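You operate a simulated robot arm through the tools that you are given. There is no shell and no other tool.

Carry out the task below with a simulated robot arm. There is one attempt and no reset: what you move stays moved.

Task
Top up the pads. At the end: there are three pads in the tools drawer, made up from those on the top of the black bench; whatever was shut is shut again. Leave all else as you found it, and nothing knocked over.

It is judged by the outcome, as a careful person would: the job done as asked, and still so three seconds after it is handed in. It fails if anything else is knocked over, pushed out of place, dropped, spilled or broken.

Robot
A 6-joint arm with a two-finger gripper, fixed in place. Base frame: the origin is at the foot of the arm, x ahead of it, y to its left, z up. Lengths are in m, angles in rad, forces in N, time in s.
Its first joint turns from -2.897 to 2.897 rad. Payload 2.45 kg.
The tool frame sits at the grasp point between the pads (the TCP): z along the fingers, y along the line on which they close. The tips reach 0.02 m beyond it. The gripper opens to 0.14 m. The gripper's body begins 0.168 m behind the TCP.
Orientation is that of the tool frame in the base frame, as [roll, pitch, yaw] about the fixed x, y, z axes, in that order (R = Rz(yaw) Ry(pitch) Rx(roll)). With the fingers straight down and closing along the base's y, the tool's x points along the base's -x, its y along +y and its z along -z.

Tools
- The arm moves only by the tool jog_arm. Its argument "commands" is one flat list of numbers, 7 for each row, row after row: the shift along the tool's x, y, z in m, then the turn, a rotation vector about the tool's x, y, z in rad, then the closure, from 0 (fully open) to 1 (shut). In form: [dx, dy, dz, ax, ay, az, jaw, dx, dy, dz, ax, ay, az, jaw, ...]. A call has 1 to 20 rows; each row shifts and turns the commanded pose from where the row before left it, along the tool's axes as they then stand. A row lasts 0.2 s, in which the tool goes at most 0.05 m and 0.15 rad; a call with a longer step from one row to the next is refused whole, and so is a gripper value outside its range. A pose out of reach is approached as far as the arm can. The call stops where the force on the tool passes 40 N (or 10 N more than at its start, if that is more) or the arm is blocked; 0.2 s more then pass. Each finger travels about 0.045 m/s and halts on what it meets, pressing with about 23 N; the grip force reading is that of the motor and also rises with nothing between the fingers. The clock runs only during rows and for 0.2 s after the last one: add rows that do not move to give the fingers time. The reply holds the time, the measured pose of the TCP, the force on the tool along the base axes, the opening and the grip force, in the units named above and with some noise, with the torque about the TCP (base axes, N m) and any sound that the robot's microphone picked up.
- Cameras (640 x 400 px; columns grow to the right, rows downward): "scene" is fixed at [0.053, 0.5003, 1.593]; the picture's right is [-0.32, -0.95, 0.00], its down [-0.57, 0.19, -0.80] and it looks along [0.76, -0.26, -0.60] (base axes); focal length 316 px, centre (320, 200). "wrist" rides on the gripper at [0.078, 0.011, -0.209] in the tool frame; the picture's right is [-0.14, 0.99, 0.00], its down [-0.92, -0.13, -0.37] and it looks along [-0.36, -0.05, 0.93] (tool axes); focal length 280 px, centre (320, 200). There is no depth. A picture from a camera that has moved, and an enlarged one, comes with that camera's place and axes in the base frame and with its lens.
- capture(camera): a new picture of that camera. It takes no simulated time.
- enlarge(camera, box): a new picture of the part [left, top, right, bottom] of that camera's present view, enlarged. It takes no simulated time.
- hand_in(): hands the job in; it is judged then, once.

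Places have to be worked out from the pictures, the camera data and where the tool is seen. Open the gripper and draw the arm clear of the work before you hand the job in, unless the task says otherwise.

The tools are called after "Request:" as a command line: name --argument value ..., lists and objects as JSON in quotes. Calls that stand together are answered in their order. jog_arm: Moves the arm, as the interface text tells. Its arguments: {"type":"object","properties":{"commands":{"type":"array","items":{"type":"number"}}},"required":["commands"]} The other tools are called the same way: capture (camera) takes a picture; enlarge (camera, box) takes an enlarged picture of a part of a camera's view; hand_in () hands the job in.

At the start:

```text
time: 0.0
tcp_pos: [0.71, 0.0079, 1.22]
tcp_rot: [-3.142, 0.0, 3.141]
ft_force: [0.3, -0.2, 0.7]
moment: [-0.01, 0.03, -0.01]
opening: 0.14
finger_force: 0.1
```

scene: 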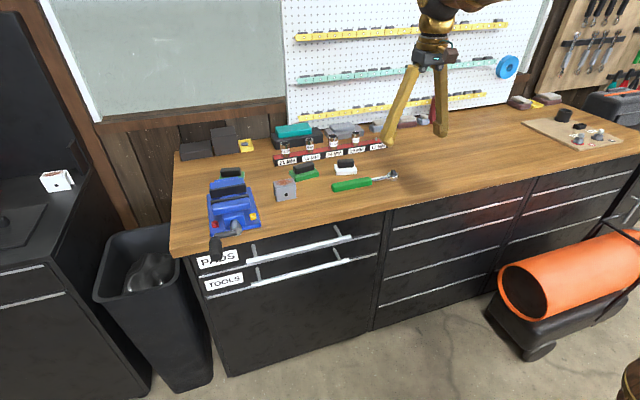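
wrist: 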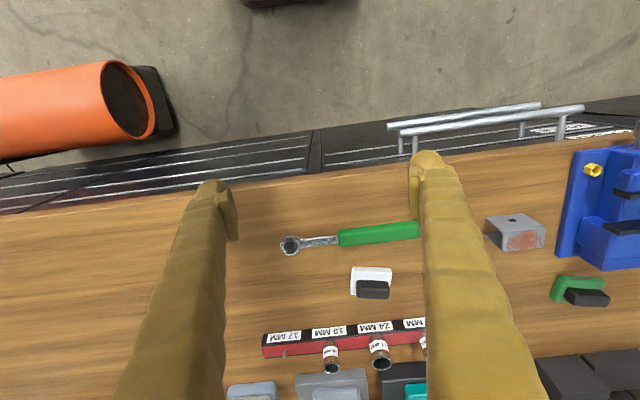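

I'll start by looking closely at the scene to identify the pads, the drawers and the black bench.

Request:
enlarge --camera "scene" --box '[160, 100, 420, 300]'

Request:
enlarge --camera "scene" --box '[0, 130, 220, 330]'

Request:
enlarge --camera "scene" --box '[440, 60, 640, 200]'

Request:
enlarge --camera "wrist" --box '[240, 90, 640, 400]'

```text
2.00 times, centred on (290, 200) of scene
camera zoom: at [0.053, 0.5003, 1.593], right [-0.32, -0.95, 0.0], down [-0.57, 0.19, -0.8], along [0.76, -0.26, -0.6], focal length 632 px, centre (380, 200)
```

zoom: 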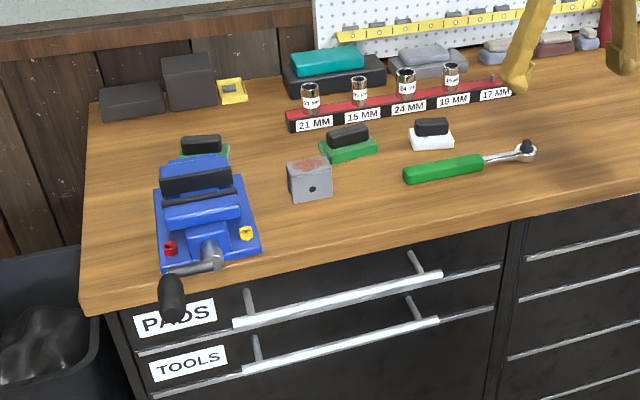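

```text
2.00 times, centred on (110, 230) of scene
camera zoom: at [0.053, 0.5003, 1.593], right [-0.32, -0.95, 0.0], down [-0.57, 0.19, -0.8], along [0.76, -0.26, -0.6], focal length 632 px, centre (740, 140)
```

zoom: 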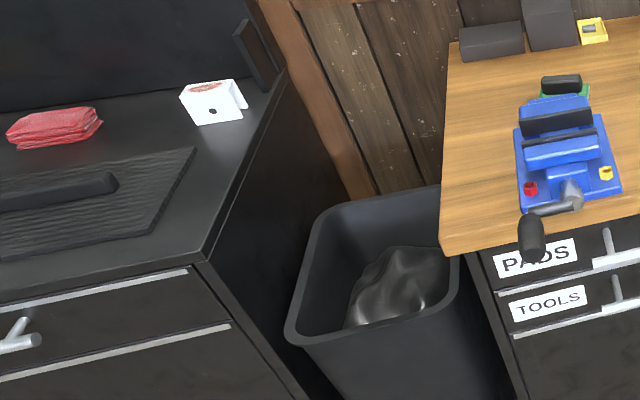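

```text
2.86 times, centred on (540, 130) of scene
camera zoom: at [0.053, 0.5003, 1.593], right [-0.32, -0.95, 0.0], down [-0.57, 0.19, -0.8], along [0.76, -0.26, -0.6], focal length 903 px, centre (-309, 400)
```

zoom: 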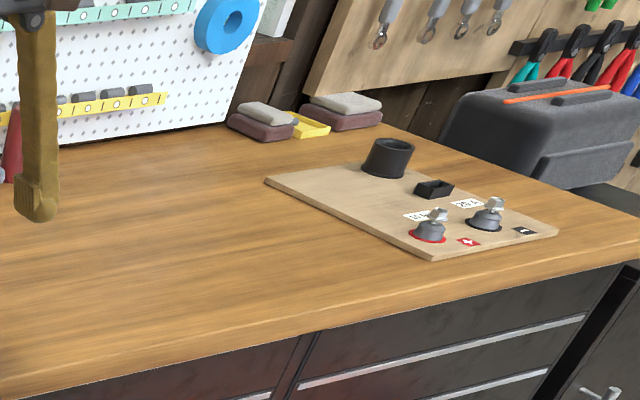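

```text
1.29 times, centred on (440, 245) of wrist
camera zoom: at [0.6333, 0.0185, 1.4285], right [0.14, 0.99, 0.0], down [0.92, -0.13, 0.37], along [0.37, -0.05, -0.93], focal length 362 px, centre (165, 142)
```

zoom: 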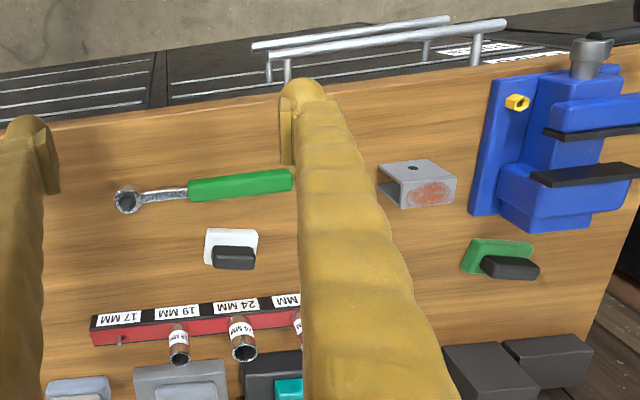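

The wooden-topped bench has brake-pad-like pieces on it, and there's a fully black bench at left. I'll swing the arm to the left along its circle at the present height to see the left bench and what lies around the robot.

Request:
jog_arm --commands '[0.0017, 0.0499, 0, 0, 0, -0.07, 0, 0.0017, 0.0499, 0, 0, 0, -0.07, 0, 0.0017, 0.0499, 0, 0, 0, -0.07, 0, 0.0017, 0.0499, 0, 0, 0, -0.07, 0, 0.0017, 0.0499, 0, 0, 0, -0.07, 0, 0.0017, 0.0499, 0, 0, 0, -0.07, 0, 0.0017, 0.0499, 0, 0, 0, -0.07, 0, 0.0017, 0.0499, 0, 0, 0, -0.07, 0, 0.0017, 0.0499, 0, 0, 0, -0.07, 0, 0.0017, 0.0499, 0, 0, 0, -0.07, 0]'

Request:
capture --camera "wrist"

Request:
capture --camera "scene"

```text
time: 2.2
tcp_pos: [0.5444, 0.4652, 1.2199]
tcp_rot: [3.14, 0.002, -2.44]
ft_force: [-0.1, -0.1, -0.7]
moment: [-0.02, -0.04, -0.01]
opening: 0.1401
finger_force: 0.1
```

```text
taken
camera wrist: at [0.4795, 0.4238, 1.4289], right [-0.53, 0.85, 0.0], down [0.79, 0.5, 0.37], along [0.31, 0.2, -0.93], focal length 280 px, centre (320, 200)
```

wrist: 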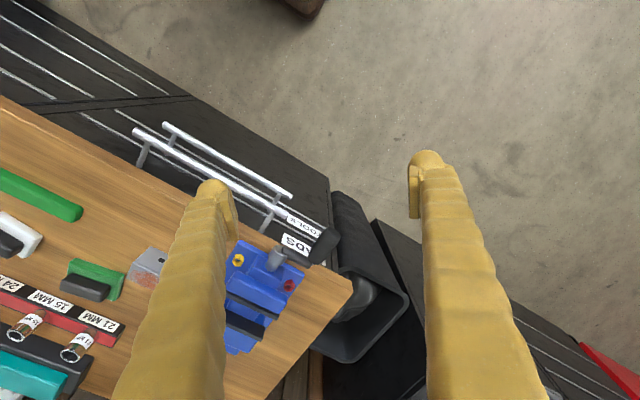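

```text
taken
```

scene: 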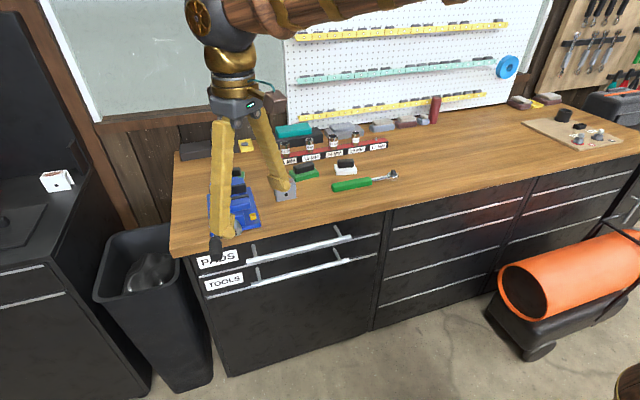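

The left bench comes into view at the picture's right edge. I keep swinging left to see more.

Request:
jog_arm --commands '[0.0017, 0.0499, 0, 0, 0, -0.07, 0, 0.0017, 0.0499, 0, 0, 0, -0.07, 0, 0.0017, 0.0499, 0, 0, 0, -0.07, 0, 0.0017, 0.0499, 0, 0, 0, -0.07, 0, 0.0017, 0.0499, 0, 0, 0, -0.07, 0, 0.0017, 0.0499, 0, 0, 0, -0.07, 0, 0.0017, 0.0499, 0, 0, 0, -0.07, 0, 0.0017, 0.0499, 0, 0, 0, -0.07, 0, 0.0017, 0.0499, 0, 0, 0, -0.07, 0, 0.0017, 0.0499, 0, 0, 0, -0.07, 0]'

Request:
capture --camera "wrist"

Request:
capture --camera "scene"

```text
time: 3.9
tcp_pos: [0.3863, 0.6103, 1.2173]
tcp_rot: [-3.14, -0.007, -2.143]
ft_force: [0.0, 0.2, 0.1]
moment: [-0.02, -0.06, 0.02]
opening: 0.1402
finger_force: 0.0
stopped in row 8: the arm was blocked; the commanded pose is now the measured one
```

```text
taken
camera wrist: at [0.3366, 0.5528, 1.4274], right [-0.76, 0.65, 0.0], down [0.61, 0.71, 0.36], along [0.24, 0.27, -0.93], focal length 280 px, centre (320, 200)
```

wrist: 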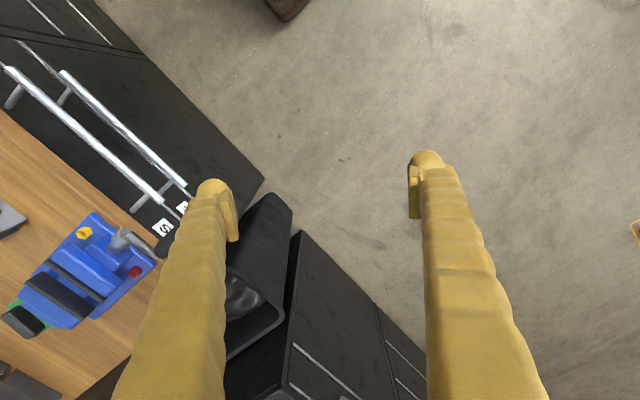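

```text
taken
```

scene: 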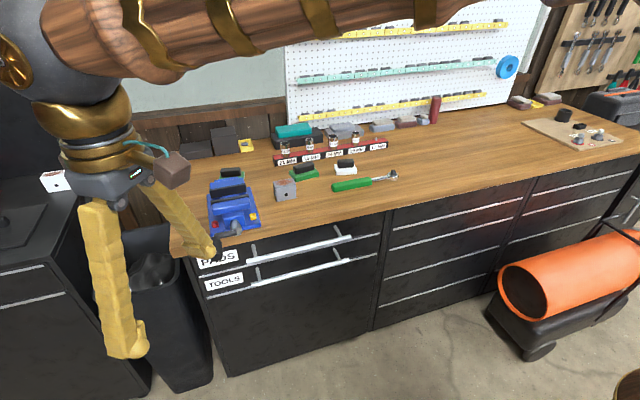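

The arm was blocked in the swing (no force on tool), so I back off one row and tilt the tool to look farther outward over the left bench.

Request:
jog_arm --commands '[0.0, -0.03, 0, 0, 0, 0.05, 0, 0, 0, 0.0, 0, -0.12, 0, 0, 0, 0, 0.0, 0, -0.12, 0, 0, 0, 0, 0.0, 0, -0.12, 0, 0, 0, 0, 0.0, 0, -0.12, 0, 0, 0, 0, 0.0, 0, -0.12, 0, 0, 0, 0, 0, 0, 0, 0, 0]'

Request:
capture --camera "wrist"

```text
time: 5.5
tcp_pos: [0.3978, 0.6019, 1.2223]
tcp_rot: [-3.139, 0.601, -2.173]
ft_force: [0.2, -0.6, 0.1]
moment: [0.01, 0.02, -0.02]
opening: 0.1398
finger_force: 0.0
```

```text
taken
camera wrist: at [0.2871, 0.4572, 1.3506], right [-0.75, 0.66, 0.08], down [0.42, 0.38, 0.82], along [0.51, 0.65, -0.56], focal length 280 px, centre (320, 200)
```

wrist: 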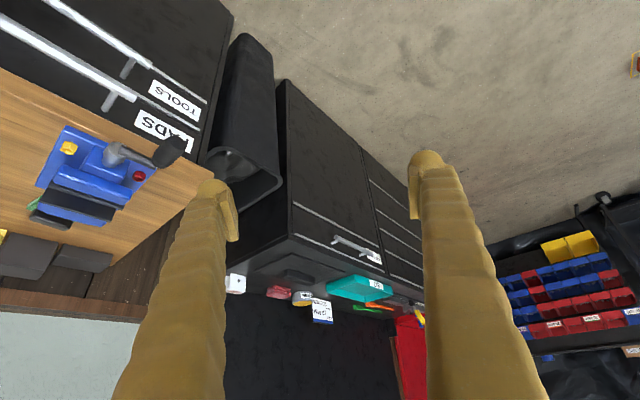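

Request:
enlarge --camera "wrist" --box '[210, 180, 450, 330]'

Request:
enlarge --camera "wrist" --box '[0, 0, 240, 320]'

Request:
enlarge --camera "wrist" --box '[480, 160, 640, 400]'

```text
2.67 times, centred on (330, 255) of wrist
camera zoom: at [0.2871, 0.4572, 1.3506], right [-0.75, 0.66, 0.08], down [0.42, 0.38, 0.82], along [0.51, 0.65, -0.56], focal length 748 px, centre (293, 53)
```

zoom: 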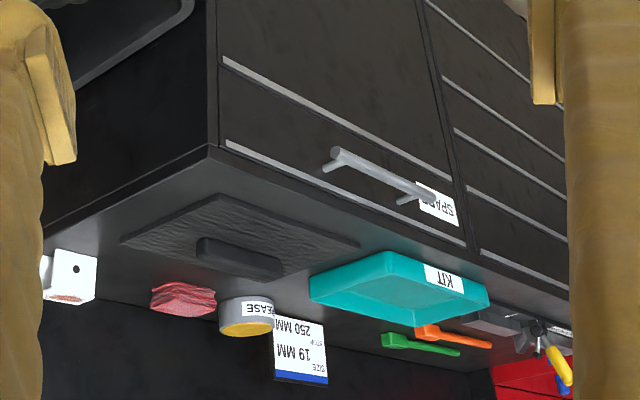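

```text
1.25 times, centred on (120, 160) of wrist
camera zoom: at [0.2871, 0.4572, 1.3506], right [-0.75, 0.66, 0.08], down [0.42, 0.38, 0.82], along [0.51, 0.65, -0.56], focal length 350 px, centre (570, 250)
```

zoom: 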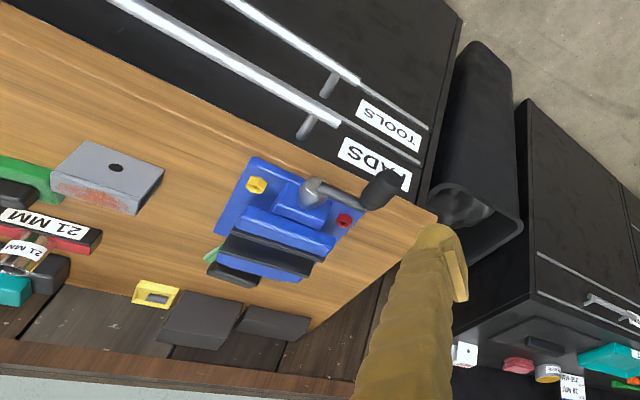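

```text
1.67 times, centred on (560, 280) of wrist
camera zoom: at [0.2871, 0.4572, 1.3506], right [-0.75, 0.66, 0.08], down [0.42, 0.38, 0.82], along [0.51, 0.65, -0.56], focal length 467 px, centre (-80, 67)
```

zoom: 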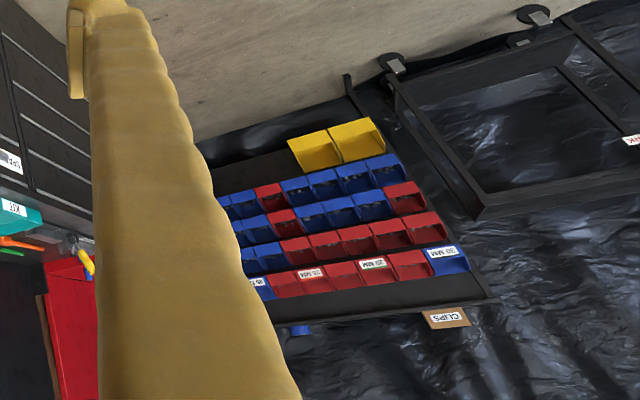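

The left bench carries a mat, a rag, a tin, a kit and so on, but no brake pads that I can see. I turn the tool about the vertical to look further round behind the robot.

Request:
jog_arm --commands '[0, 0, 0, -0.0847, 0, -0.1238, 0, 0, 0, 0, -0.0847, 0, -0.1238, 0, 0, 0, 0, -0.0847, 0, -0.1238, 0, 0, 0, 0, -0.0847, 0, -0.1238, 0, 0, 0, 0, -0.0847, 0, -0.1238, 0, 0, 0, 0, -0.0847, 0, -0.1238, 0, 0, 0, 0, -0.0847, 0, -0.1238, 0, 0, 0, 0, -0.0847, 0, -0.1238, 0]'

Request:
capture --camera "wrist"

```text
time: 7.2
tcp_pos: [0.3985, 0.6, 1.2221]
tcp_rot: [-3.141, 0.6, -0.972]
ft_force: [-0.3, -0.1, -0.4]
moment: [0.01, -0.03, -0.01]
opening: 0.14
finger_force: 0.0
```

```text
taken
camera wrist: at [0.4948, 0.4437, 1.3514], right [-0.88, -0.46, 0.08], down [-0.21, 0.53, 0.82], along [-0.42, 0.71, -0.56], focal length 280 px, centre (320, 200)
```

wrist: 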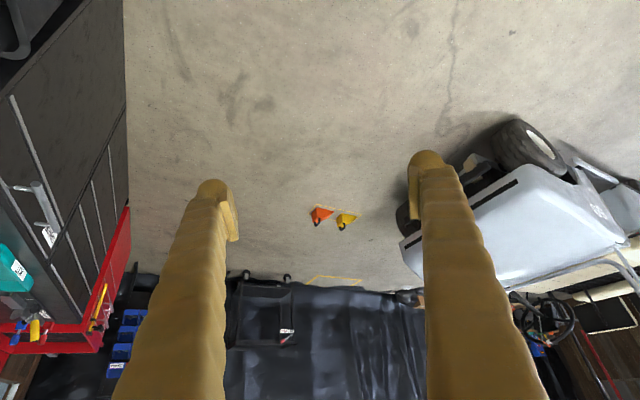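

Request:
jog_arm --commands '[0, 0, 0, -0.0847, 0, -0.1238, 0, 0, 0, 0, -0.0847, 0, -0.1238, 0, 0, 0, 0, -0.0847, 0, -0.1238, 0, 0, 0, 0, -0.0847, 0, -0.1238, 0, 0, 0, 0, -0.0847, 0, -0.1238, 0, 0, 0, 0, -0.0847, 0, -0.1238, 0]'

Request:
capture --camera "wrist"

```text
time: 8.7
tcp_pos: [0.4, 0.6, 1.2228]
tcp_rot: [-3.141, 0.599, -0.075]
ft_force: [-0.7, -0.1, 0.1]
moment: [-0.03, -0.03, 0.0]
opening: 0.14
finger_force: 0.2
```

```text
taken
camera wrist: at [0.5826, 0.5765, 1.3516], right [-0.19, -0.98, 0.08], down [-0.54, 0.17, 0.82], along [-0.82, 0.11, -0.56], focal length 280 px, centre (320, 200)
```

wrist: 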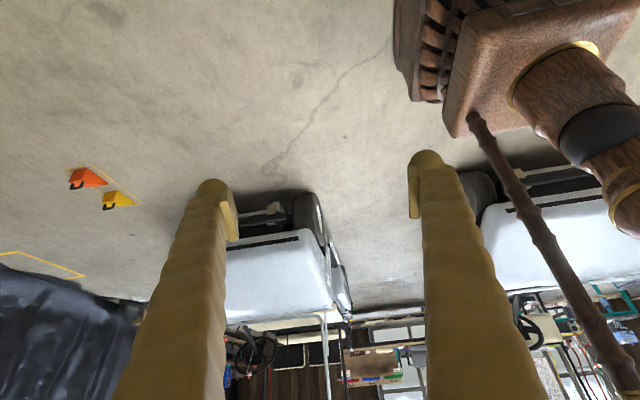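

The robot stands on a pedestal with a mast on its left (that's what blocked the arm); behind it is only a car. I turn the tool back and go to look to the right of the bench.

Request:
jog_arm --commands '[0, 0, 0, 0.0847, 0, 0.1238, 0, 0, 0, 0, 0.0847, 0, 0.1238, 0, 0, 0, 0, 0.0847, 0, 0.1238, 0, 0, 0, 0, 0.0847, 0, 0.1238, 0, 0, 0, 0, 0.0847, 0, 0.1238, 0, 0, 0, 0, 0.0847, 0, 0.1238, 0, 0, 0, 0, 0.0847, 0, 0.1238, 0, 0, 0, 0, 0.0847, 0, 0.1238, 0, 0, 0, 0, 0.0847, 0, 0.1238, 0, 0, 0, 0, 0.0847, 0, 0.1238, 0, 0, 0, 0, 0.0847, 0, 0.1238, 0, 0, 0, 0, 0.0847, 0, 0.1238, 0, 0, 0, 0, 0.0847, 0, 0.1238, 0, 0, 0, 0, 0.0847, 0, 0.1238, 0]'

Request:
jog_arm --commands '[0, 0, 0, 0, 0.12, 0, 0, 0, 0, 0, 0, 0.12, 0, 0, 0, 0, 0, 0, 0.12, 0, 0, 0, 0, 0, 0, 0.12, 0, 0, 0, 0, 0, 0, 0.12, 0, 0, 0.0017, -0.0499, 0, 0, 0, 0.07, 0, 0.0017, -0.0499, 0, 0, 0, 0.07, 0, 0.0017, -0.0499, 0, 0, 0, 0.07, 0, 0.0017, -0.0499, 0, 0, 0, 0.07, 0, 0.0017, -0.0499, 0, 0, 0, 0.07, 0, 0.0017, -0.0499, 0, 0, 0, 0.07, 0, 0.0017, -0.0499, 0, 0, 0, 0.07, 0, 0.0017, -0.0499, 0, 0, 0, 0.07, 0, 0.0017, -0.0499, 0, 0, 0, 0.07, 0, 0.0017, -0.0499, 0, 0, 0, 0.07, 0, 0.0017, -0.0499, 0, 0, 0, 0.07, 0, 0.0017, -0.0499, 0, 0, 0, 0.07, 0, 0.0017, -0.0499, 0, 0, 0, 0.07, 0, 0.0017, -0.0499, 0, 0, 0, 0.07, 0]'

Request:
capture --camera "wrist"

```text
time: 11.7
tcp_pos: [0.3987, 0.6007, 1.2233]
tcp_rot: [-3.139, 0.602, -2.173]
ft_force: [0.0, 0.2, -0.3]
moment: [0.01, -0.01, 0.01]
opening: 0.1401
finger_force: 0.0
```

```text
time: 15.7
tcp_pos: [0.707, 0.0022, 1.2211]
tcp_rot: [-3.139, 0.0, 3.127]
ft_force: [-0.1, 0.4, -0.2]
moment: [-0.01, -0.01, -0.01]
opening: 0.1398
finger_force: 0.0
```

```text
taken
camera wrist: at [0.6288, 0.0156, 1.4295], right [0.15, 0.99, 0.0], down [0.92, -0.14, 0.37], along [0.36, -0.06, -0.93], focal length 280 px, centre (320, 200)
```

wrist: 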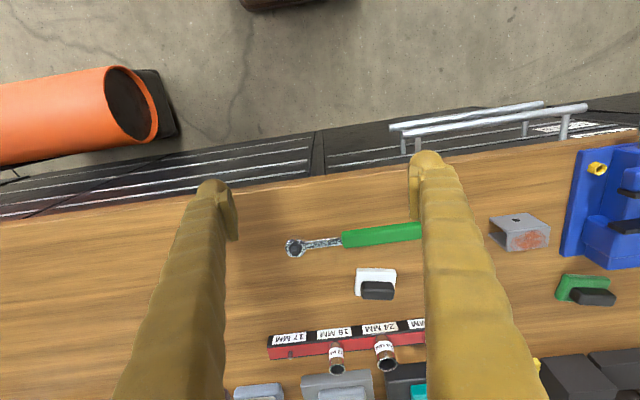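

Back at the front. I'll swing right and tilt outward to view the right side.

Request:
jog_arm --commands '[0.0017, -0.0499, 0, 0, 0, 0.07, 0, 0.0017, -0.0499, 0, 0, 0, 0.07, 0, 0.0017, -0.0499, 0, 0, 0, 0.07, 0, 0.0017, -0.0499, 0, 0, 0, 0.07, 0, 0.0017, -0.0499, 0, 0, 0, 0.07, 0, 0.0017, -0.0499, 0, 0, 0, 0.07, 0, 0.0017, -0.0499, 0, 0, 0, 0.07, 0, 0.0017, -0.0499, 0, 0, 0, 0.07, 0, 0, 0, 0, 0, -0.12, 0, 0, 0, 0, 0, 0, -0.12, 0, 0, 0, 0, 0, 0, -0.12, 0, 0, 0, 0, 0, 0, -0.12, 0, 0]'

Request:
capture --camera "wrist"

Request:
capture --camera "scene"

```text
time: 18.2
tcp_pos: [0.5979, -0.3743, 1.2214]
tcp_rot: [-3.141, 0.482, 2.568]
ft_force: [-0.2, 0.1, -0.6]
moment: [-0.01, 0.01, 0.0]
opening: 0.1399
finger_force: 0.0
```

```text
taken
camera wrist: at [0.4644, -0.2747, 1.3712], right [0.64, 0.77, 0.06], down [0.47, -0.46, 0.75], along [0.61, -0.45, -0.65], focal length 280 px, centre (320, 200)
```

wrist: 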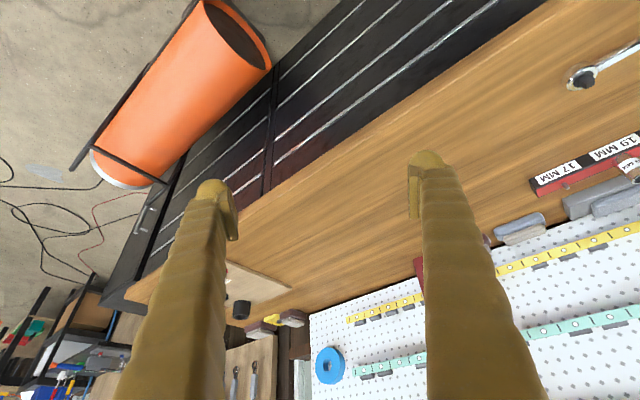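

```text
taken
```

scene: 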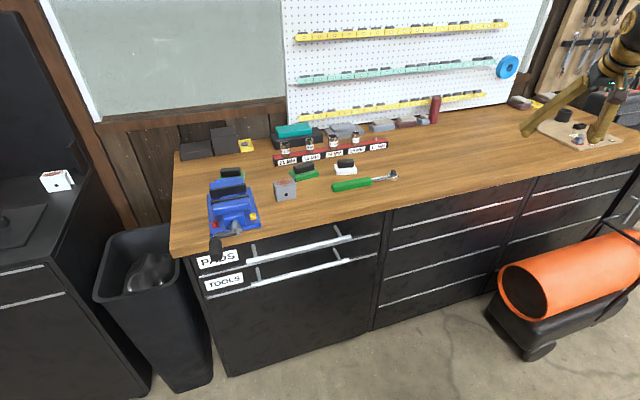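

Nothing else bench-like within reach holds pads, so the pads must be those on the wood-topped black bench. Let me enlarge the objects near the back and the candidate pads.

Request:
enlarge --camera "scene" --box '[260, 90, 460, 215]'

Request:
enlarge --camera "scene" --box '[170, 120, 290, 270]'

Request:
enlarge --camera "scene" --box '[180, 210, 400, 310]'

```text
3.20 times, centred on (360, 152) of scene
camera zoom: at [0.053, 0.5003, 1.593], right [-0.32, -0.95, 0.0], down [-0.57, 0.19, -0.8], along [0.76, -0.26, -0.6], focal length 1011 px, centre (192, 352)
```

zoom: 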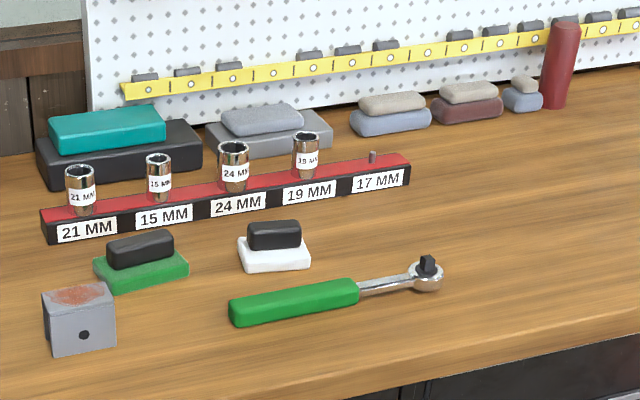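

```text
2.67 times, centred on (230, 195) of scene
camera zoom: at [0.053, 0.5003, 1.593], right [-0.32, -0.95, 0.0], down [-0.57, 0.19, -0.8], along [0.76, -0.26, -0.6], focal length 842 px, centre (560, 213)
```

zoom: 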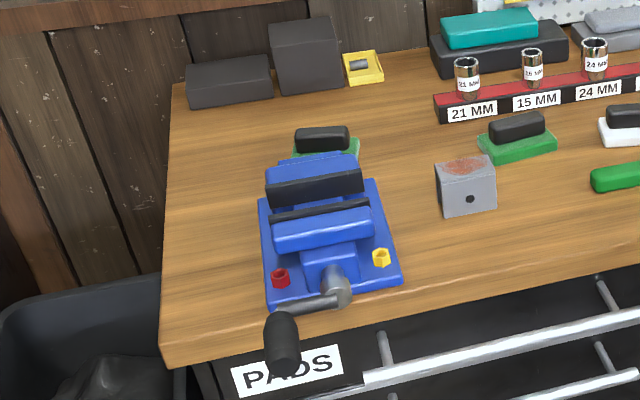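

```text
2.91 times, centred on (290, 260) of scene
camera zoom: at [0.053, 0.5003, 1.593], right [-0.32, -0.95, 0.0], down [-0.57, 0.19, -0.8], along [0.76, -0.26, -0.6], focal length 919 px, centre (407, 26)
```

zoom: 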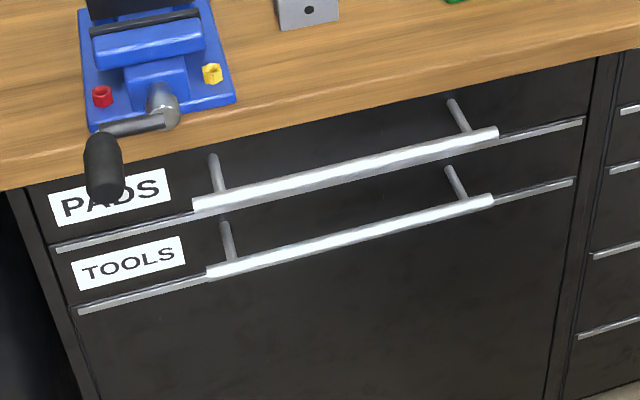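

From triangulating both cameras I put the TOOLS handle bar at about x 0.734, y 0.16–0.50, z 0.773, and the PADS handle right above it at z 0.88; the bench edge overhangs them, so I'll grip the TOOLS bar with the tool tilted 45°. First I level the tool, yaw it so that the fingers close along x, and move over to y≈0.33.

Request:
jog_arm --commands '[0, 0, 0, 0, 0.12, 0, 0, 0, 0, 0, 0, 0.12, 0, 0, 0, 0, 0, 0, 0.12, 0, 0, 0, 0, 0, 0, 0.12, 0, 0, 0, 0, 0, 0, 0, -0.143, 0, 0, 0, 0, 0, 0, -0.143, 0, 0, 0, 0, 0, 0, -0.143, 0, 0, 0, 0, 0, 0, -0.143, 0, 0, 0, 0, 0, 0, -0.143, 0, 0, 0, 0, 0, 0, -0.143, 0, 0, 0, 0, 0, 0, -0.143, 0, 0, 0, 0, 0, 0, -0.143, 0, 0, 0, 0, 0, 0, -0.143, 0, 0, 0, 0, 0, 0, -0.143, 0, 0, 0, 0, 0, 0, -0.143, 0, 0, 0, 0, 0, 0, -0.143, 0, 0, 0, 0, 0, 0, -0.143, 0, 0, 0, 0, 0, 0, -0.143, 0, 0, 0, 0, 0, 0, -0.143, 0]'

Request:
jog_arm --commands '[-0.044, 0.0049, 0, 0, 0, 0, 0, -0.044, 0.0049, 0, 0, 0, 0, 0, -0.044, 0.0049, 0, 0, 0, 0, 0, -0.044, 0.0049, 0, 0, 0, 0, 0, -0.044, 0.0049, 0, 0, 0, 0, 0, -0.044, 0.0049, 0, 0, 0, 0, 0, -0.044, 0.0049, 0, 0, 0, 0, 0, -0.044, 0.0049, 0, 0, 0, 0, 0, -0.044, 0.0049, 0, 0, 0, 0, 0, -0.044, 0.0049, 0, 0, 0, 0, 0, -0.044, 0.0049, 0, 0, 0, 0, 0, -0.044, 0.0049, 0, 0, 0, 0, 0, -0.044, 0.0049, 0, 0, 0, 0, 0, -0.044, 0.0049, 0, 0, 0, 0, 0, -0.044, 0.0049, 0, 0, 0, 0, 0, -0.044, 0.0049, 0, 0, 0, 0, 0]'

Request:
capture --camera "wrist"

Request:
capture --camera "scene"

```text
time: 22.2
tcp_pos: [0.5952, -0.3737, 1.2229]
tcp_rot: [3.14, -0.004, -1.569]
ft_force: [-0.5, 0.3, 0.1]
moment: [0.01, -0.02, 0.01]
opening: 0.1399
finger_force: 0.1
```

```text
time: 25.6
tcp_pos: [0.518, 0.3304, 1.2222]
tcp_rot: [-3.142, -0.003, -1.569]
ft_force: [-0.2, 0.3, 0.3]
moment: [0.0, 0.0, 0.0]
opening: 0.14
finger_force: 0.0
```

```text
taken
camera wrist: at [0.5094, 0.2542, 1.4319], right [-0.99, 0.14, 0.0], down [0.13, 0.92, 0.37], along [0.05, 0.36, -0.93], focal length 280 px, centre (320, 200)
```

wrist: 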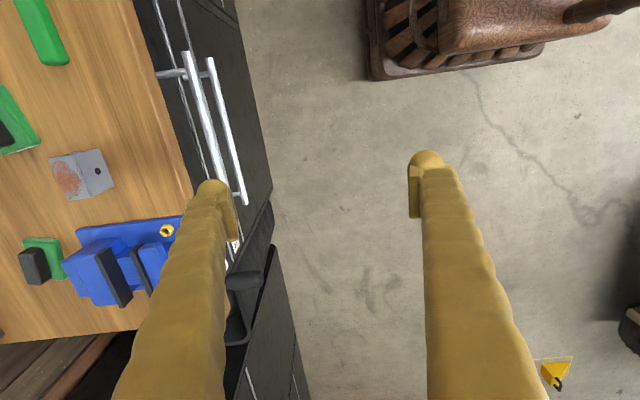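

```text
taken
```

scene: 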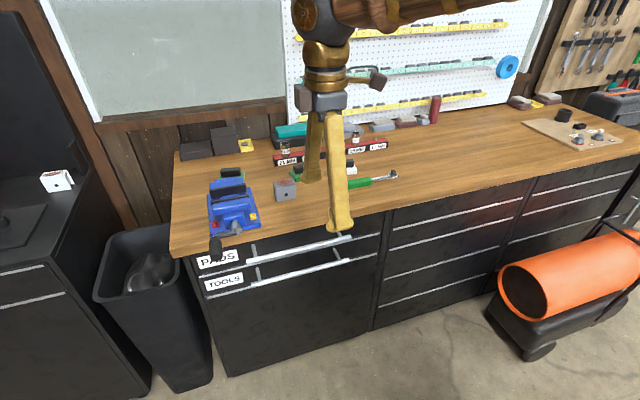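

The new wrist view agrees on the handle location. Now I tilt the tool by 45° toward +x, part-close the jaws to about 0.06 m, and come down in front of the TOOLS handle.

Request:
jog_arm --commands '[0, 0, 0, 0.131, 0, 0, 0.2, 0, 0, 0, 0.131, 0, 0, 0.3, 0, 0, 0, 0.131, 0, 0, 0.4, 0, 0, 0, 0.131, 0, 0, 0.5, 0, 0, 0, 0.131, 0, 0, 0.57, 0, 0, 0, 0.131, 0, 0, 0.57, 0, 0, 0, 0, 0, 0, 0.57]'

Request:
jog_arm --commands '[0, 0.0207, 0.0387, 0, 0, 0, 0.57, 0, 0.0207, 0.0387, 0, 0, 0, 0.57, 0, 0.0207, 0.0387, 0, 0, 0, 0.57, 0, 0.0207, 0.0387, 0, 0, 0, 0.57, 0, 0.0207, 0.0387, 0, 0, 0, 0.57, 0, 0.0207, 0.0387, 0, 0, 0, 0.57, 0, 0.0207, 0.0387, 0, 0, 0, 0.57, 0, 0.0207, 0.0387, 0, 0, 0, 0.57]'

Request:
capture --camera "wrist"

Request:
capture --camera "scene"

```text
time: 27.2
tcp_pos: [0.5145, 0.331, 1.2225]
tcp_rot: [-2.354, -0.003, -1.57]
ft_force: [-0.3, -0.9, -0.1]
moment: [-0.04, -0.01, 0.0]
opening: 0.0603
finger_force: 0.1
```

```text
time: 29.1
tcp_pos: [0.6192, 0.3322, 0.8837]
tcp_rot: [-2.353, -0.002, -1.57]
ft_force: [-0.3, 0.4, -0.2]
moment: [-0.01, -0.03, -0.01]
opening: 0.0601
finger_force: 0.0
```

```text
taken
camera wrist: at [0.4651, 0.254, 1.0244], right [-0.7, 0.14, -0.7], down [-0.17, 0.92, 0.35], along [0.69, 0.37, -0.62], focal length 280 px, centre (320, 200)
```

wrist: 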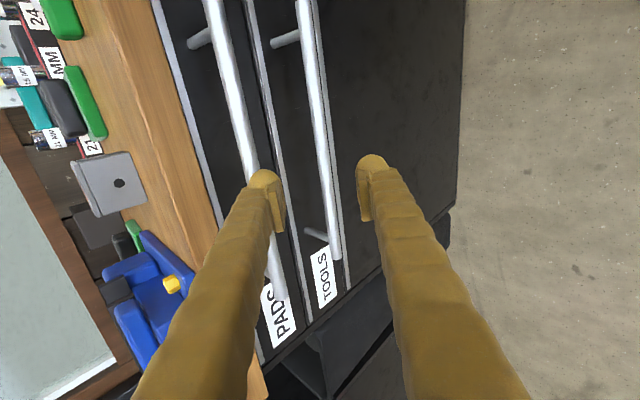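

```text
taken
```

scene: 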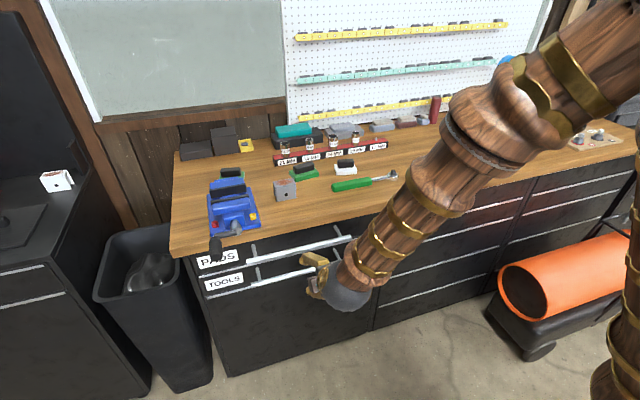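

The bar sits between the fingers as predicted (image check within ~3 px). I advance 0.16 m along the tool axis to bring the bar to the grasp point.

Request:
jog_arm --commands '[0, 0, 0.04, 0, 0, 0, 0.57, 0, 0, 0.04, 0, 0, 0, 0.57, 0, 0, 0.035, 0, 0, 0, 0.57, 0, 0, 0.025, 0, 0, 0, 0.57, 0, 0, 0.018, 0, 0, 0, 0.57]'

Request:
capture --camera "wrist"

Request:
enlarge --camera "scene" --box '[180, 200, 420, 330]'

```text
time: 30.2
tcp_pos: [0.7302, 0.3296, 0.7774]
tcp_rot: [-2.356, -0.001, -1.57]
ft_force: [0.2, -0.3, 0.9]
moment: [-0.02, 0.04, 0.01]
opening: 0.0601
finger_force: 0.0
```

```text
taken
camera wrist: at [0.5768, 0.253, 0.917], right [-0.7, 0.14, -0.7], down [-0.17, 0.92, 0.35], along [0.69, 0.36, -0.62], focal length 280 px, centre (320, 200)
```

wrist: 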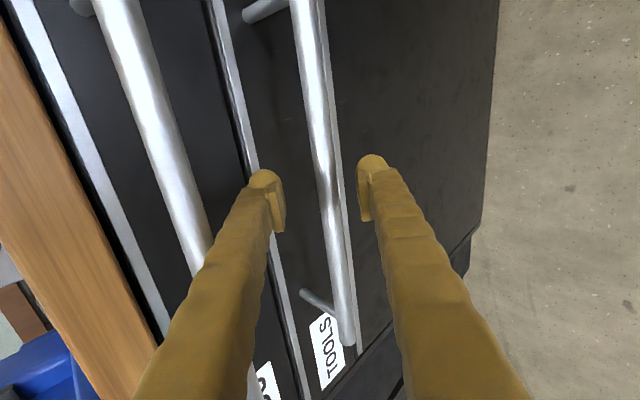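

```text
2.67 times, centred on (300, 265) of scene
camera zoom: at [0.053, 0.5003, 1.593], right [-0.32, -0.95, 0.0], down [-0.57, 0.19, -0.8], along [0.76, -0.26, -0.6], focal length 842 px, centre (373, 27)
```

zoom: 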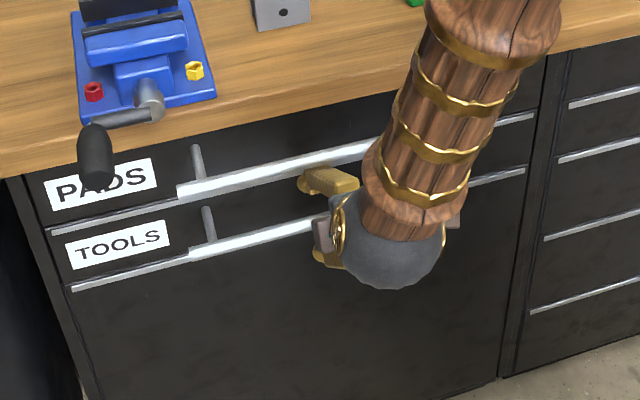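

Refined triangulation puts the bar about 12 mm ahead of the grasp point and 4–5 mm toward the lower finger. I make that correction and then close the jaws.

Request:
jog_arm --commands '[0, 0.0045, 0.013, 0, 0, 0, 0.57, 0, 0, 0, 0, 0, 0, 0.57, 0, 0, 0, 0, 0, 0, 0.75, 0, 0, 0, 0, 0, 0, 0.85, 0, 0, 0, 0, 0, 0, 1.0, 0, 0, 0, 0, 0, 0, 1.0, 0, 0, 0, 0, 0, 0, 1.0, 0, 0, 0, 0, 0, 0, 1.0]'

Request:
capture --camera "wrist"

```text
time: 32.0
tcp_pos: [0.7364, 0.3312, 0.763]
tcp_rot: [-2.357, -0.002, -1.568]
ft_force: [-13.9, 5.7, -21.7]
moment: [0.2, -0.04, -0.15]
opening: 0.0135
finger_force: 39.7
```

```text
taken
camera wrist: at [0.5826, 0.2537, 0.9032], right [-0.7, 0.14, -0.7], down [-0.17, 0.92, 0.35], along [0.69, 0.36, -0.62], focal length 280 px, centre (320, 200)
```

wrist: 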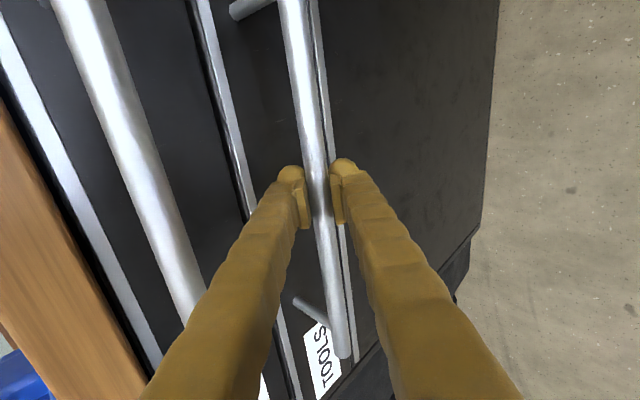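

The bar is gripped (opening 0.0135), with some side load along the tool's +y; I ease the tool 3 mm that way to relieve it.

Request:
jog_arm --commands '[0, 0.002, 0, 0, 0, 0, 1.0, 0, 0, 0, 0, 0, 0, 1.0]'

```text
time: 32.6
tcp_pos: [0.7374, 0.3319, 0.7627]
tcp_rot: [-2.351, 0.0, -1.568]
ft_force: [2.9, -2.1, 3.6]
moment: [0.09, 0.01, 0.01]
opening: 0.0135
finger_force: 39.8
```

Side load is gone. Now I pull the drawer straight toward the robot, gently, 5 cm first.

Request:
jog_arm --commands '[0, 0.0071, -0.0071, 0, 0, 0, 1.0, 0, 0.0106, -0.0106, 0, 0, 0, 1.0, 0, 0.0106, -0.0106, 0, 0, 0, 1.0, 0, 0.0106, -0.0106, 0, 0, 0, 1.0]'

Request:
capture --camera "scene"

Request:
capture --camera "wrist"

```text
time: 33.4
tcp_pos: [0.7062, 0.33, 0.7618]
tcp_rot: [-2.352, 0.001, -1.57]
ft_force: [2.0, -1.0, 5.6]
moment: [0.23, 0.02, 0.04]
opening: 0.0132
finger_force: 39.9
stopped in row 3: the force on the tool passed its limit at 41 N (the readings are from after the stop); the commanded pose is now the measured one
```

```text
taken
```

scene: 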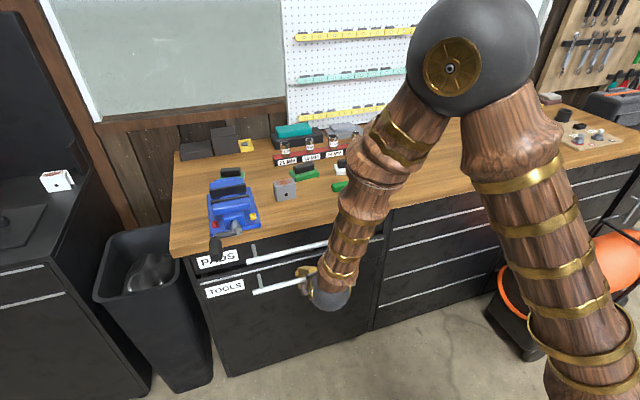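

```text
taken
camera wrist: at [0.5519, 0.2531, 0.9019], right [-0.7, 0.14, -0.7], down [-0.17, 0.92, 0.35], along [0.7, 0.37, -0.62], focal length 280 px, centre (320, 200)
```

wrist: 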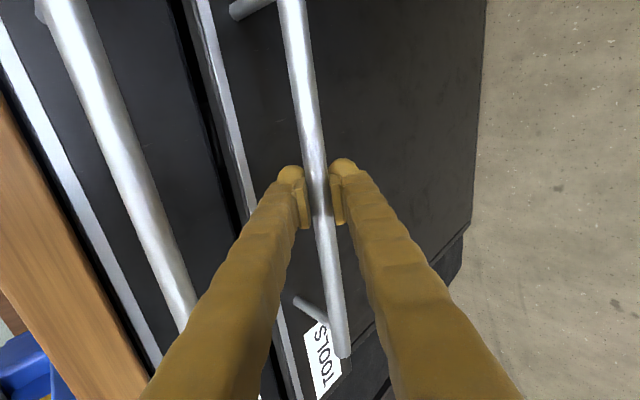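

The drawer follows (opened ~3 cm); the force peaked from speed. I continue slower, 8 mm per row.

Request:
jog_arm --commands '[0, 0.0035, -0.0035, 0, 0, 0, 1.0, 0, 0.005, -0.005, 0, 0, 0, 1.0, 0, 0.006, -0.006, 0, 0, 0, 1.0, 0, 0.006, -0.006, 0, 0, 0, 1.0, 0, 0.006, -0.006, 0, 0, 0, 1.0, 0, 0.006, -0.006, 0, 0, 0, 1.0, 0, 0.006, -0.006, 0, 0, 0, 1.0, 0, 0.006, -0.006, 0, 0, 0, 1.0]'

```text
time: 35.2
tcp_pos: [0.6409, 0.3311, 0.7631]
tcp_rot: [-2.35, 0.001, -1.571]
ft_force: [2.3, 14.5, -7.9]
moment: [0.27, 0.03, 0.12]
opening: 0.0132
finger_force: 39.7
```

Moving well: the drawer is open ~0.1 m. I continue pulling.

Request:
jog_arm --commands '[0, 0.004, -0.004, 0, 0, 0, 1.0, 0, 0.006, -0.006, 0, 0, 0, 1.0, 0, 0.006, -0.006, 0, 0, 0, 1.0, 0, 0.006, -0.006, 0, 0, 0, 1.0, 0, 0.006, -0.006, 0, 0, 0, 1.0, 0, 0.006, -0.006, 0, 0, 0, 1.0, 0, 0.006, -0.006, 0, 0, 0, 1.0, 0, 0.006, -0.006, 0, 0, 0, 1.0, 0, 0.006, -0.006, 0, 0, 0, 1.0, 0, 0.006, -0.006, 0, 0, 0, 1.0]'

Request:
capture --camera "scene"

Request:
capture --camera "wrist"

```text
time: 36.6
tcp_pos: [0.5963, 0.3301, 0.7629]
tcp_rot: [-2.351, 0.001, -1.57]
ft_force: [-2.9, -3.6, 9.1]
moment: [0.09, -0.01, -0.01]
opening: 0.0132
finger_force: 40.1
stopped in row 7: the force on the tool passed its limit at 42 N (the readings are from after the stop); the commanded pose is now the measured one
```

```text
taken
```

scene: 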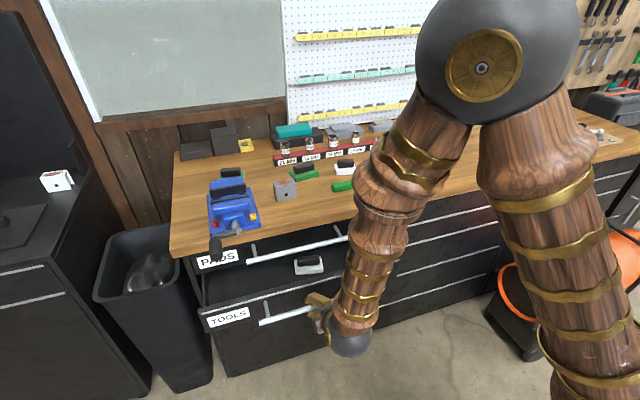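

```text
taken
camera wrist: at [0.4411, 0.2528, 0.9019], right [-0.7, 0.14, -0.7], down [-0.17, 0.92, 0.35], along [0.7, 0.37, -0.62], focal length 280 px, centre (320, 200)
```

wrist: 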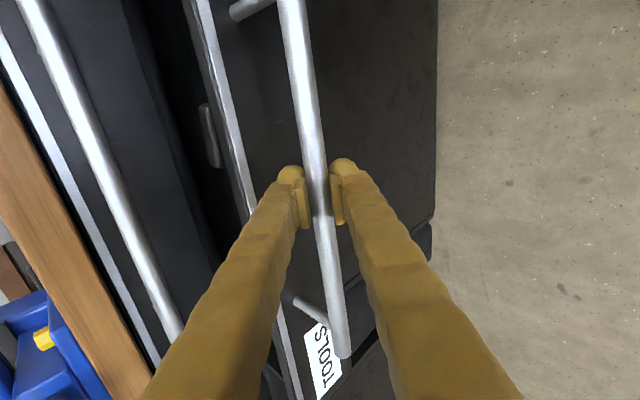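

A pad on a white plate is already visible inside the drawer. The force limit tripped again; I continue even slower to see whether that was the stop of the drawer or just friction.

Request:
jog_arm --commands '[0, 0.002, -0.002, 0, 0, 0, 1.0, 0, 0.0035, -0.0035, 0, 0, 0, 1.0, 0, 0.0035, -0.0035, 0, 0, 0, 1.0, 0, 0.0035, -0.0035, 0, 0, 0, 1.0, 0, 0.0035, -0.0035, 0, 0, 0, 1.0, 0, 0.0035, -0.0035, 0, 0, 0, 1.0, 0, 0.0035, -0.0035, 0, 0, 0, 1.0, 0, 0.0035, -0.0035, 0, 0, 0, 1.0, 0, 0.0035, -0.0035, 0, 0, 0, 1.0, 0, 0.0035, -0.0035, 0, 0, 0, 1.0, 0, 0.0035, -0.0035, 0, 0, 0, 1.0, 0, 0.0035, -0.0035, 0, 0, 0, 1.0]'

```text
time: 39.2
tcp_pos: [0.5591, 0.3511, 0.7659]
tcp_rot: [-2.354, -0.002, -1.573]
ft_force: [1.1, -33.3, -19.7]
moment: [-0.02, 0.03, -0.1]
opening: 0.0142
finger_force: 39.9
out of reach, approached as far as the arm can: row 5, 7, 9, 10, 11, 12
```

The arm reached its near limit for this tilted pose at ~0.18 m opening. I'll undo the last centimetre of command to relax, then release the bar and regrip it with the tool pointing straight down (the bar is now clear of the upper handle).

Request:
jog_arm --commands '[0, -0.003, 0.003, 0, 0, 0, 1.0, 0, -0.003, 0.003, 0, 0, 0, 1.0, 0, -0.003, 0.003, 0, 0, 0, 1.0, 0, 0, 0, 0, 0, 0, 1.0]'

```text
time: 40.2
tcp_pos: [0.5711, 0.3509, 0.7656]
tcp_rot: [-2.352, 0.0, -1.568]
ft_force: [-1.7, -16.8, -20.1]
moment: [0.3, 0.06, -0.14]
opening: 0.0135
finger_force: 40.1
```

Request:
jog_arm --commands '[0, 0, 0, 0, 0, 0, 0.9, 0, 0, 0, 0, 0, 0, 0.8, 0, 0, 0, 0, 0, 0, 0.65, 0, 0, 0, 0, 0, 0, 0.55, 0, 0, 0, 0, 0, 0, 0.55]'

Request:
capture --camera "wrist"

Request:
capture --camera "scene"

```text
time: 41.4
tcp_pos: [0.5717, 0.3497, 0.7656]
tcp_rot: [-2.353, 0.0, -1.569]
ft_force: [0.2, 0.7, 0.1]
moment: [0.0, 0.01, 0.01]
opening: 0.0629
finger_force: 0.1
```

```text
taken
camera wrist: at [0.4165, 0.2723, 0.9047], right [-0.7, 0.14, -0.7], down [-0.17, 0.92, 0.35], along [0.7, 0.37, -0.62], focal length 280 px, centre (320, 200)
```

wrist: 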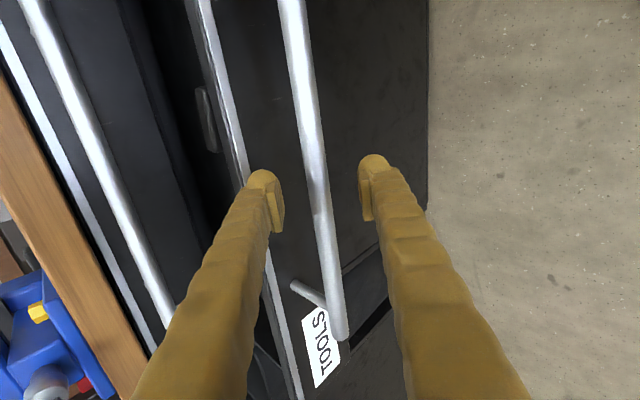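

```text
taken
```

scene: 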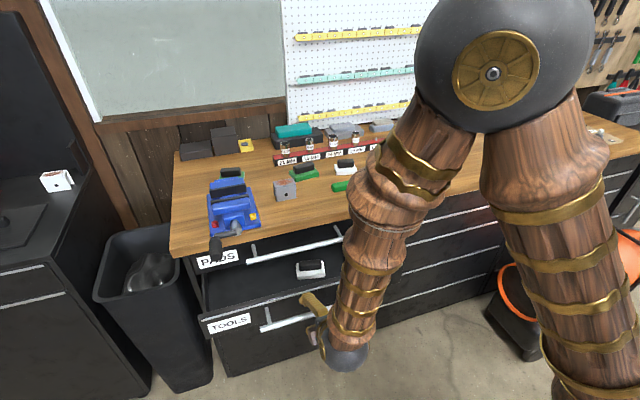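

The drawer stayed open ~0.17 m and the bar is centred between the open fingers. I rotate the tool in place about the bar to vertical (upper finger swings into the gap behind the bar, 0.048 < 0.06 m), then regrip.

Request:
jog_arm --commands '[0, 0, 0, -0.1, 0, 0, 0.55, 0, 0, 0, -0.131, 0, 0, 0.55, 0, 0, 0, -0.131, 0, 0, 0.55, 0, 0, 0, -0.131, 0, 0, 0.55, 0, 0, 0, -0.131, 0, 0, 0.55, 0, 0, 0, -0.131, 0, 0, 0.55, 0, 0, 0, 0, 0, 0, 0.55]'

Request:
capture --camera "wrist"

Request:
capture --camera "scene"

```text
time: 43.0
tcp_pos: [0.5716, 0.3509, 0.7646]
tcp_rot: [-3.107, -0.002, -1.565]
ft_force: [-0.4, 0.3, -0.7]
moment: [-0.05, -0.06, 0.01]
opening: 0.0631
finger_force: 0.1
```

```text
taken
camera wrist: at [0.5548, 0.2737, 0.9736], right [-0.99, 0.13, -0.04], down [0.11, 0.92, 0.37], along [0.08, 0.36, -0.93], focal length 280 px, centre (320, 200)
```

wrist: 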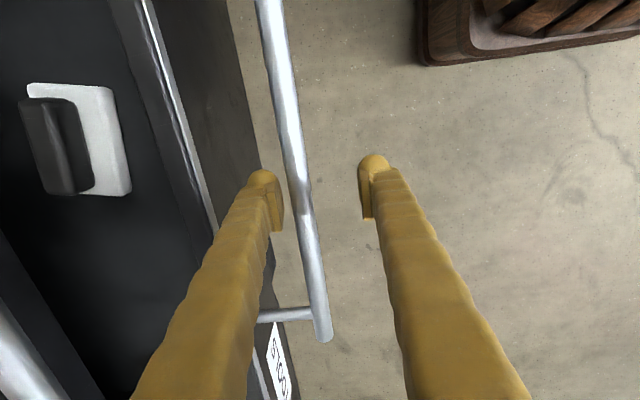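

```text
taken
```

scene: 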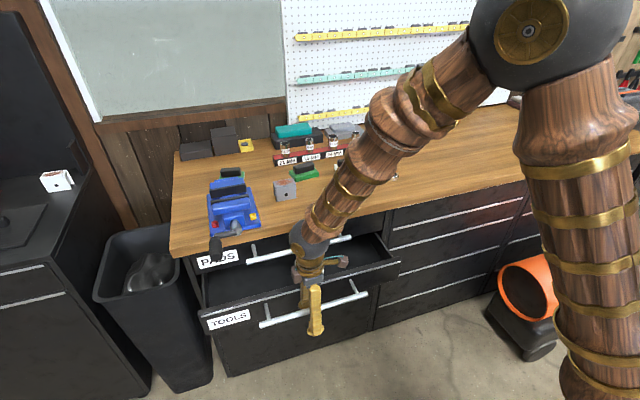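

The bar is ~15 mm further (+x) than the finger centre; I shift by 15 mm to centre it and close the jaws.

Request:
jog_arm --commands '[0, -0.015, 0.002, -0.03, 0, 0, 0.55, 0, 0, 0, 0, 0, 0, 0.55, 0, 0, 0, 0, 0, 0, 0.75, 0, 0, 0, 0, 0, 0, 0.9, 0, 0, 0, 0, 0, 0, 1.0, 0, 0, 0, 0, 0, 0, 1.0, 0, 0, 0, 0, 0, 0, 1.0]'

Request:
capture --camera "wrist"

```text
time: 44.6
tcp_pos: [0.5851, 0.3513, 0.7635]
tcp_rot: [-3.137, 0.0, -1.569]
ft_force: [2.2, 0.9, -2.3]
moment: [0.05, 0.02, -0.08]
opening: 0.0132
finger_force: 39.4
```

```text
taken
camera wrist: at [0.5749, 0.2738, 0.972], right [-0.99, 0.14, -0.01], down [0.12, 0.92, 0.37], along [0.06, 0.37, -0.93], focal length 280 px, centre (320, 200)
```

wrist: 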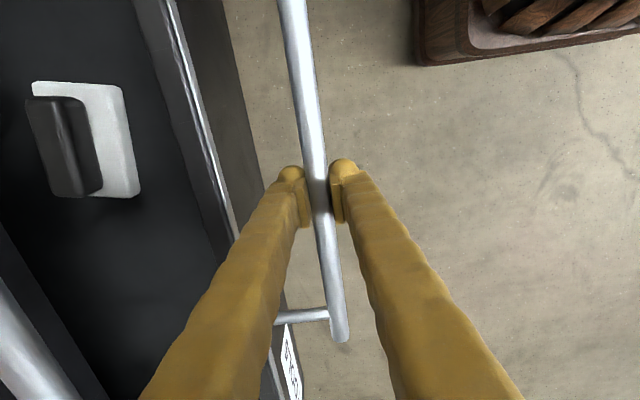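

Gripped. I pull straight back slowly along −x with the tool vertical.

Request:
jog_arm --commands '[0, 0.003, 0, 0, 0, 0, 1.0, 0, 0.005, 0, 0, 0, 0, 1.0, 0, 0.006, 0, 0, 0, 0, 1.0, 0, 0.007, 0, 0, 0, 0, 1.0, 0, 0.007, 0, 0, 0, 0, 1.0, 0, 0.007, 0, 0, 0, 0, 1.0, 0, 0.007, 0, 0, 0, 0, 1.0, 0, 0.007, 0, 0, 0, 0, 1.0, 0, 0.007, 0, 0, 0, 0, 1.0, 0, 0.006, 0, 0, 0, 0, 1.0, 0, 0.004, 0, 0, 0, 0, 1.0]'

Request:
capture --camera "scene"

Request:
capture --camera "wrist"

```text
time: 47.0
tcp_pos: [0.5195, 0.3502, 0.7634]
tcp_rot: [-3.136, 0.001, -1.569]
ft_force: [2.2, 15.6, -31.4]
moment: [-0.04, 0.0, -0.12]
opening: 0.0135
finger_force: 40.2
```

```text
taken
```

scene: 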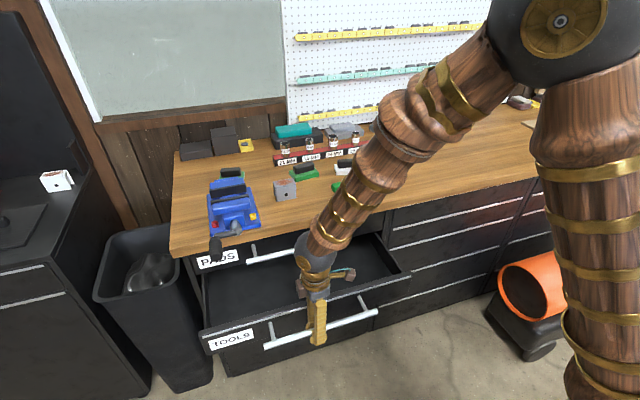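

```text
taken
camera wrist: at [0.5099, 0.2732, 0.9736], right [-0.99, 0.14, -0.01], down [0.12, 0.92, 0.37], along [0.05, 0.36, -0.93], focal length 280 px, centre (320, 200)
```

wrist: 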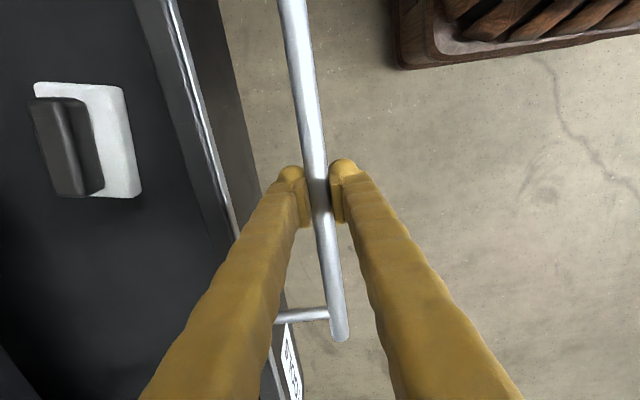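

Open ~0.22 m. Vertical load has built up to −31 N, so I ease downward a little while pulling on.

Request:
jog_arm --commands '[0, 0, 0.0015, 0, 0, 0, 1.0, 0, 0.003, 0.001, 0, 0, 0, 1.0, 0, 0.005, 0, 0, 0, 0, 1.0]'

```text
time: 47.8
tcp_pos: [0.5117, 0.351, 0.7624]
tcp_rot: [-3.136, -0.001, -1.57]
ft_force: [3.3, -14.9, 28.9]
moment: [0.07, -0.01, -0.1]
opening: 0.0133
finger_force: 40.1
```

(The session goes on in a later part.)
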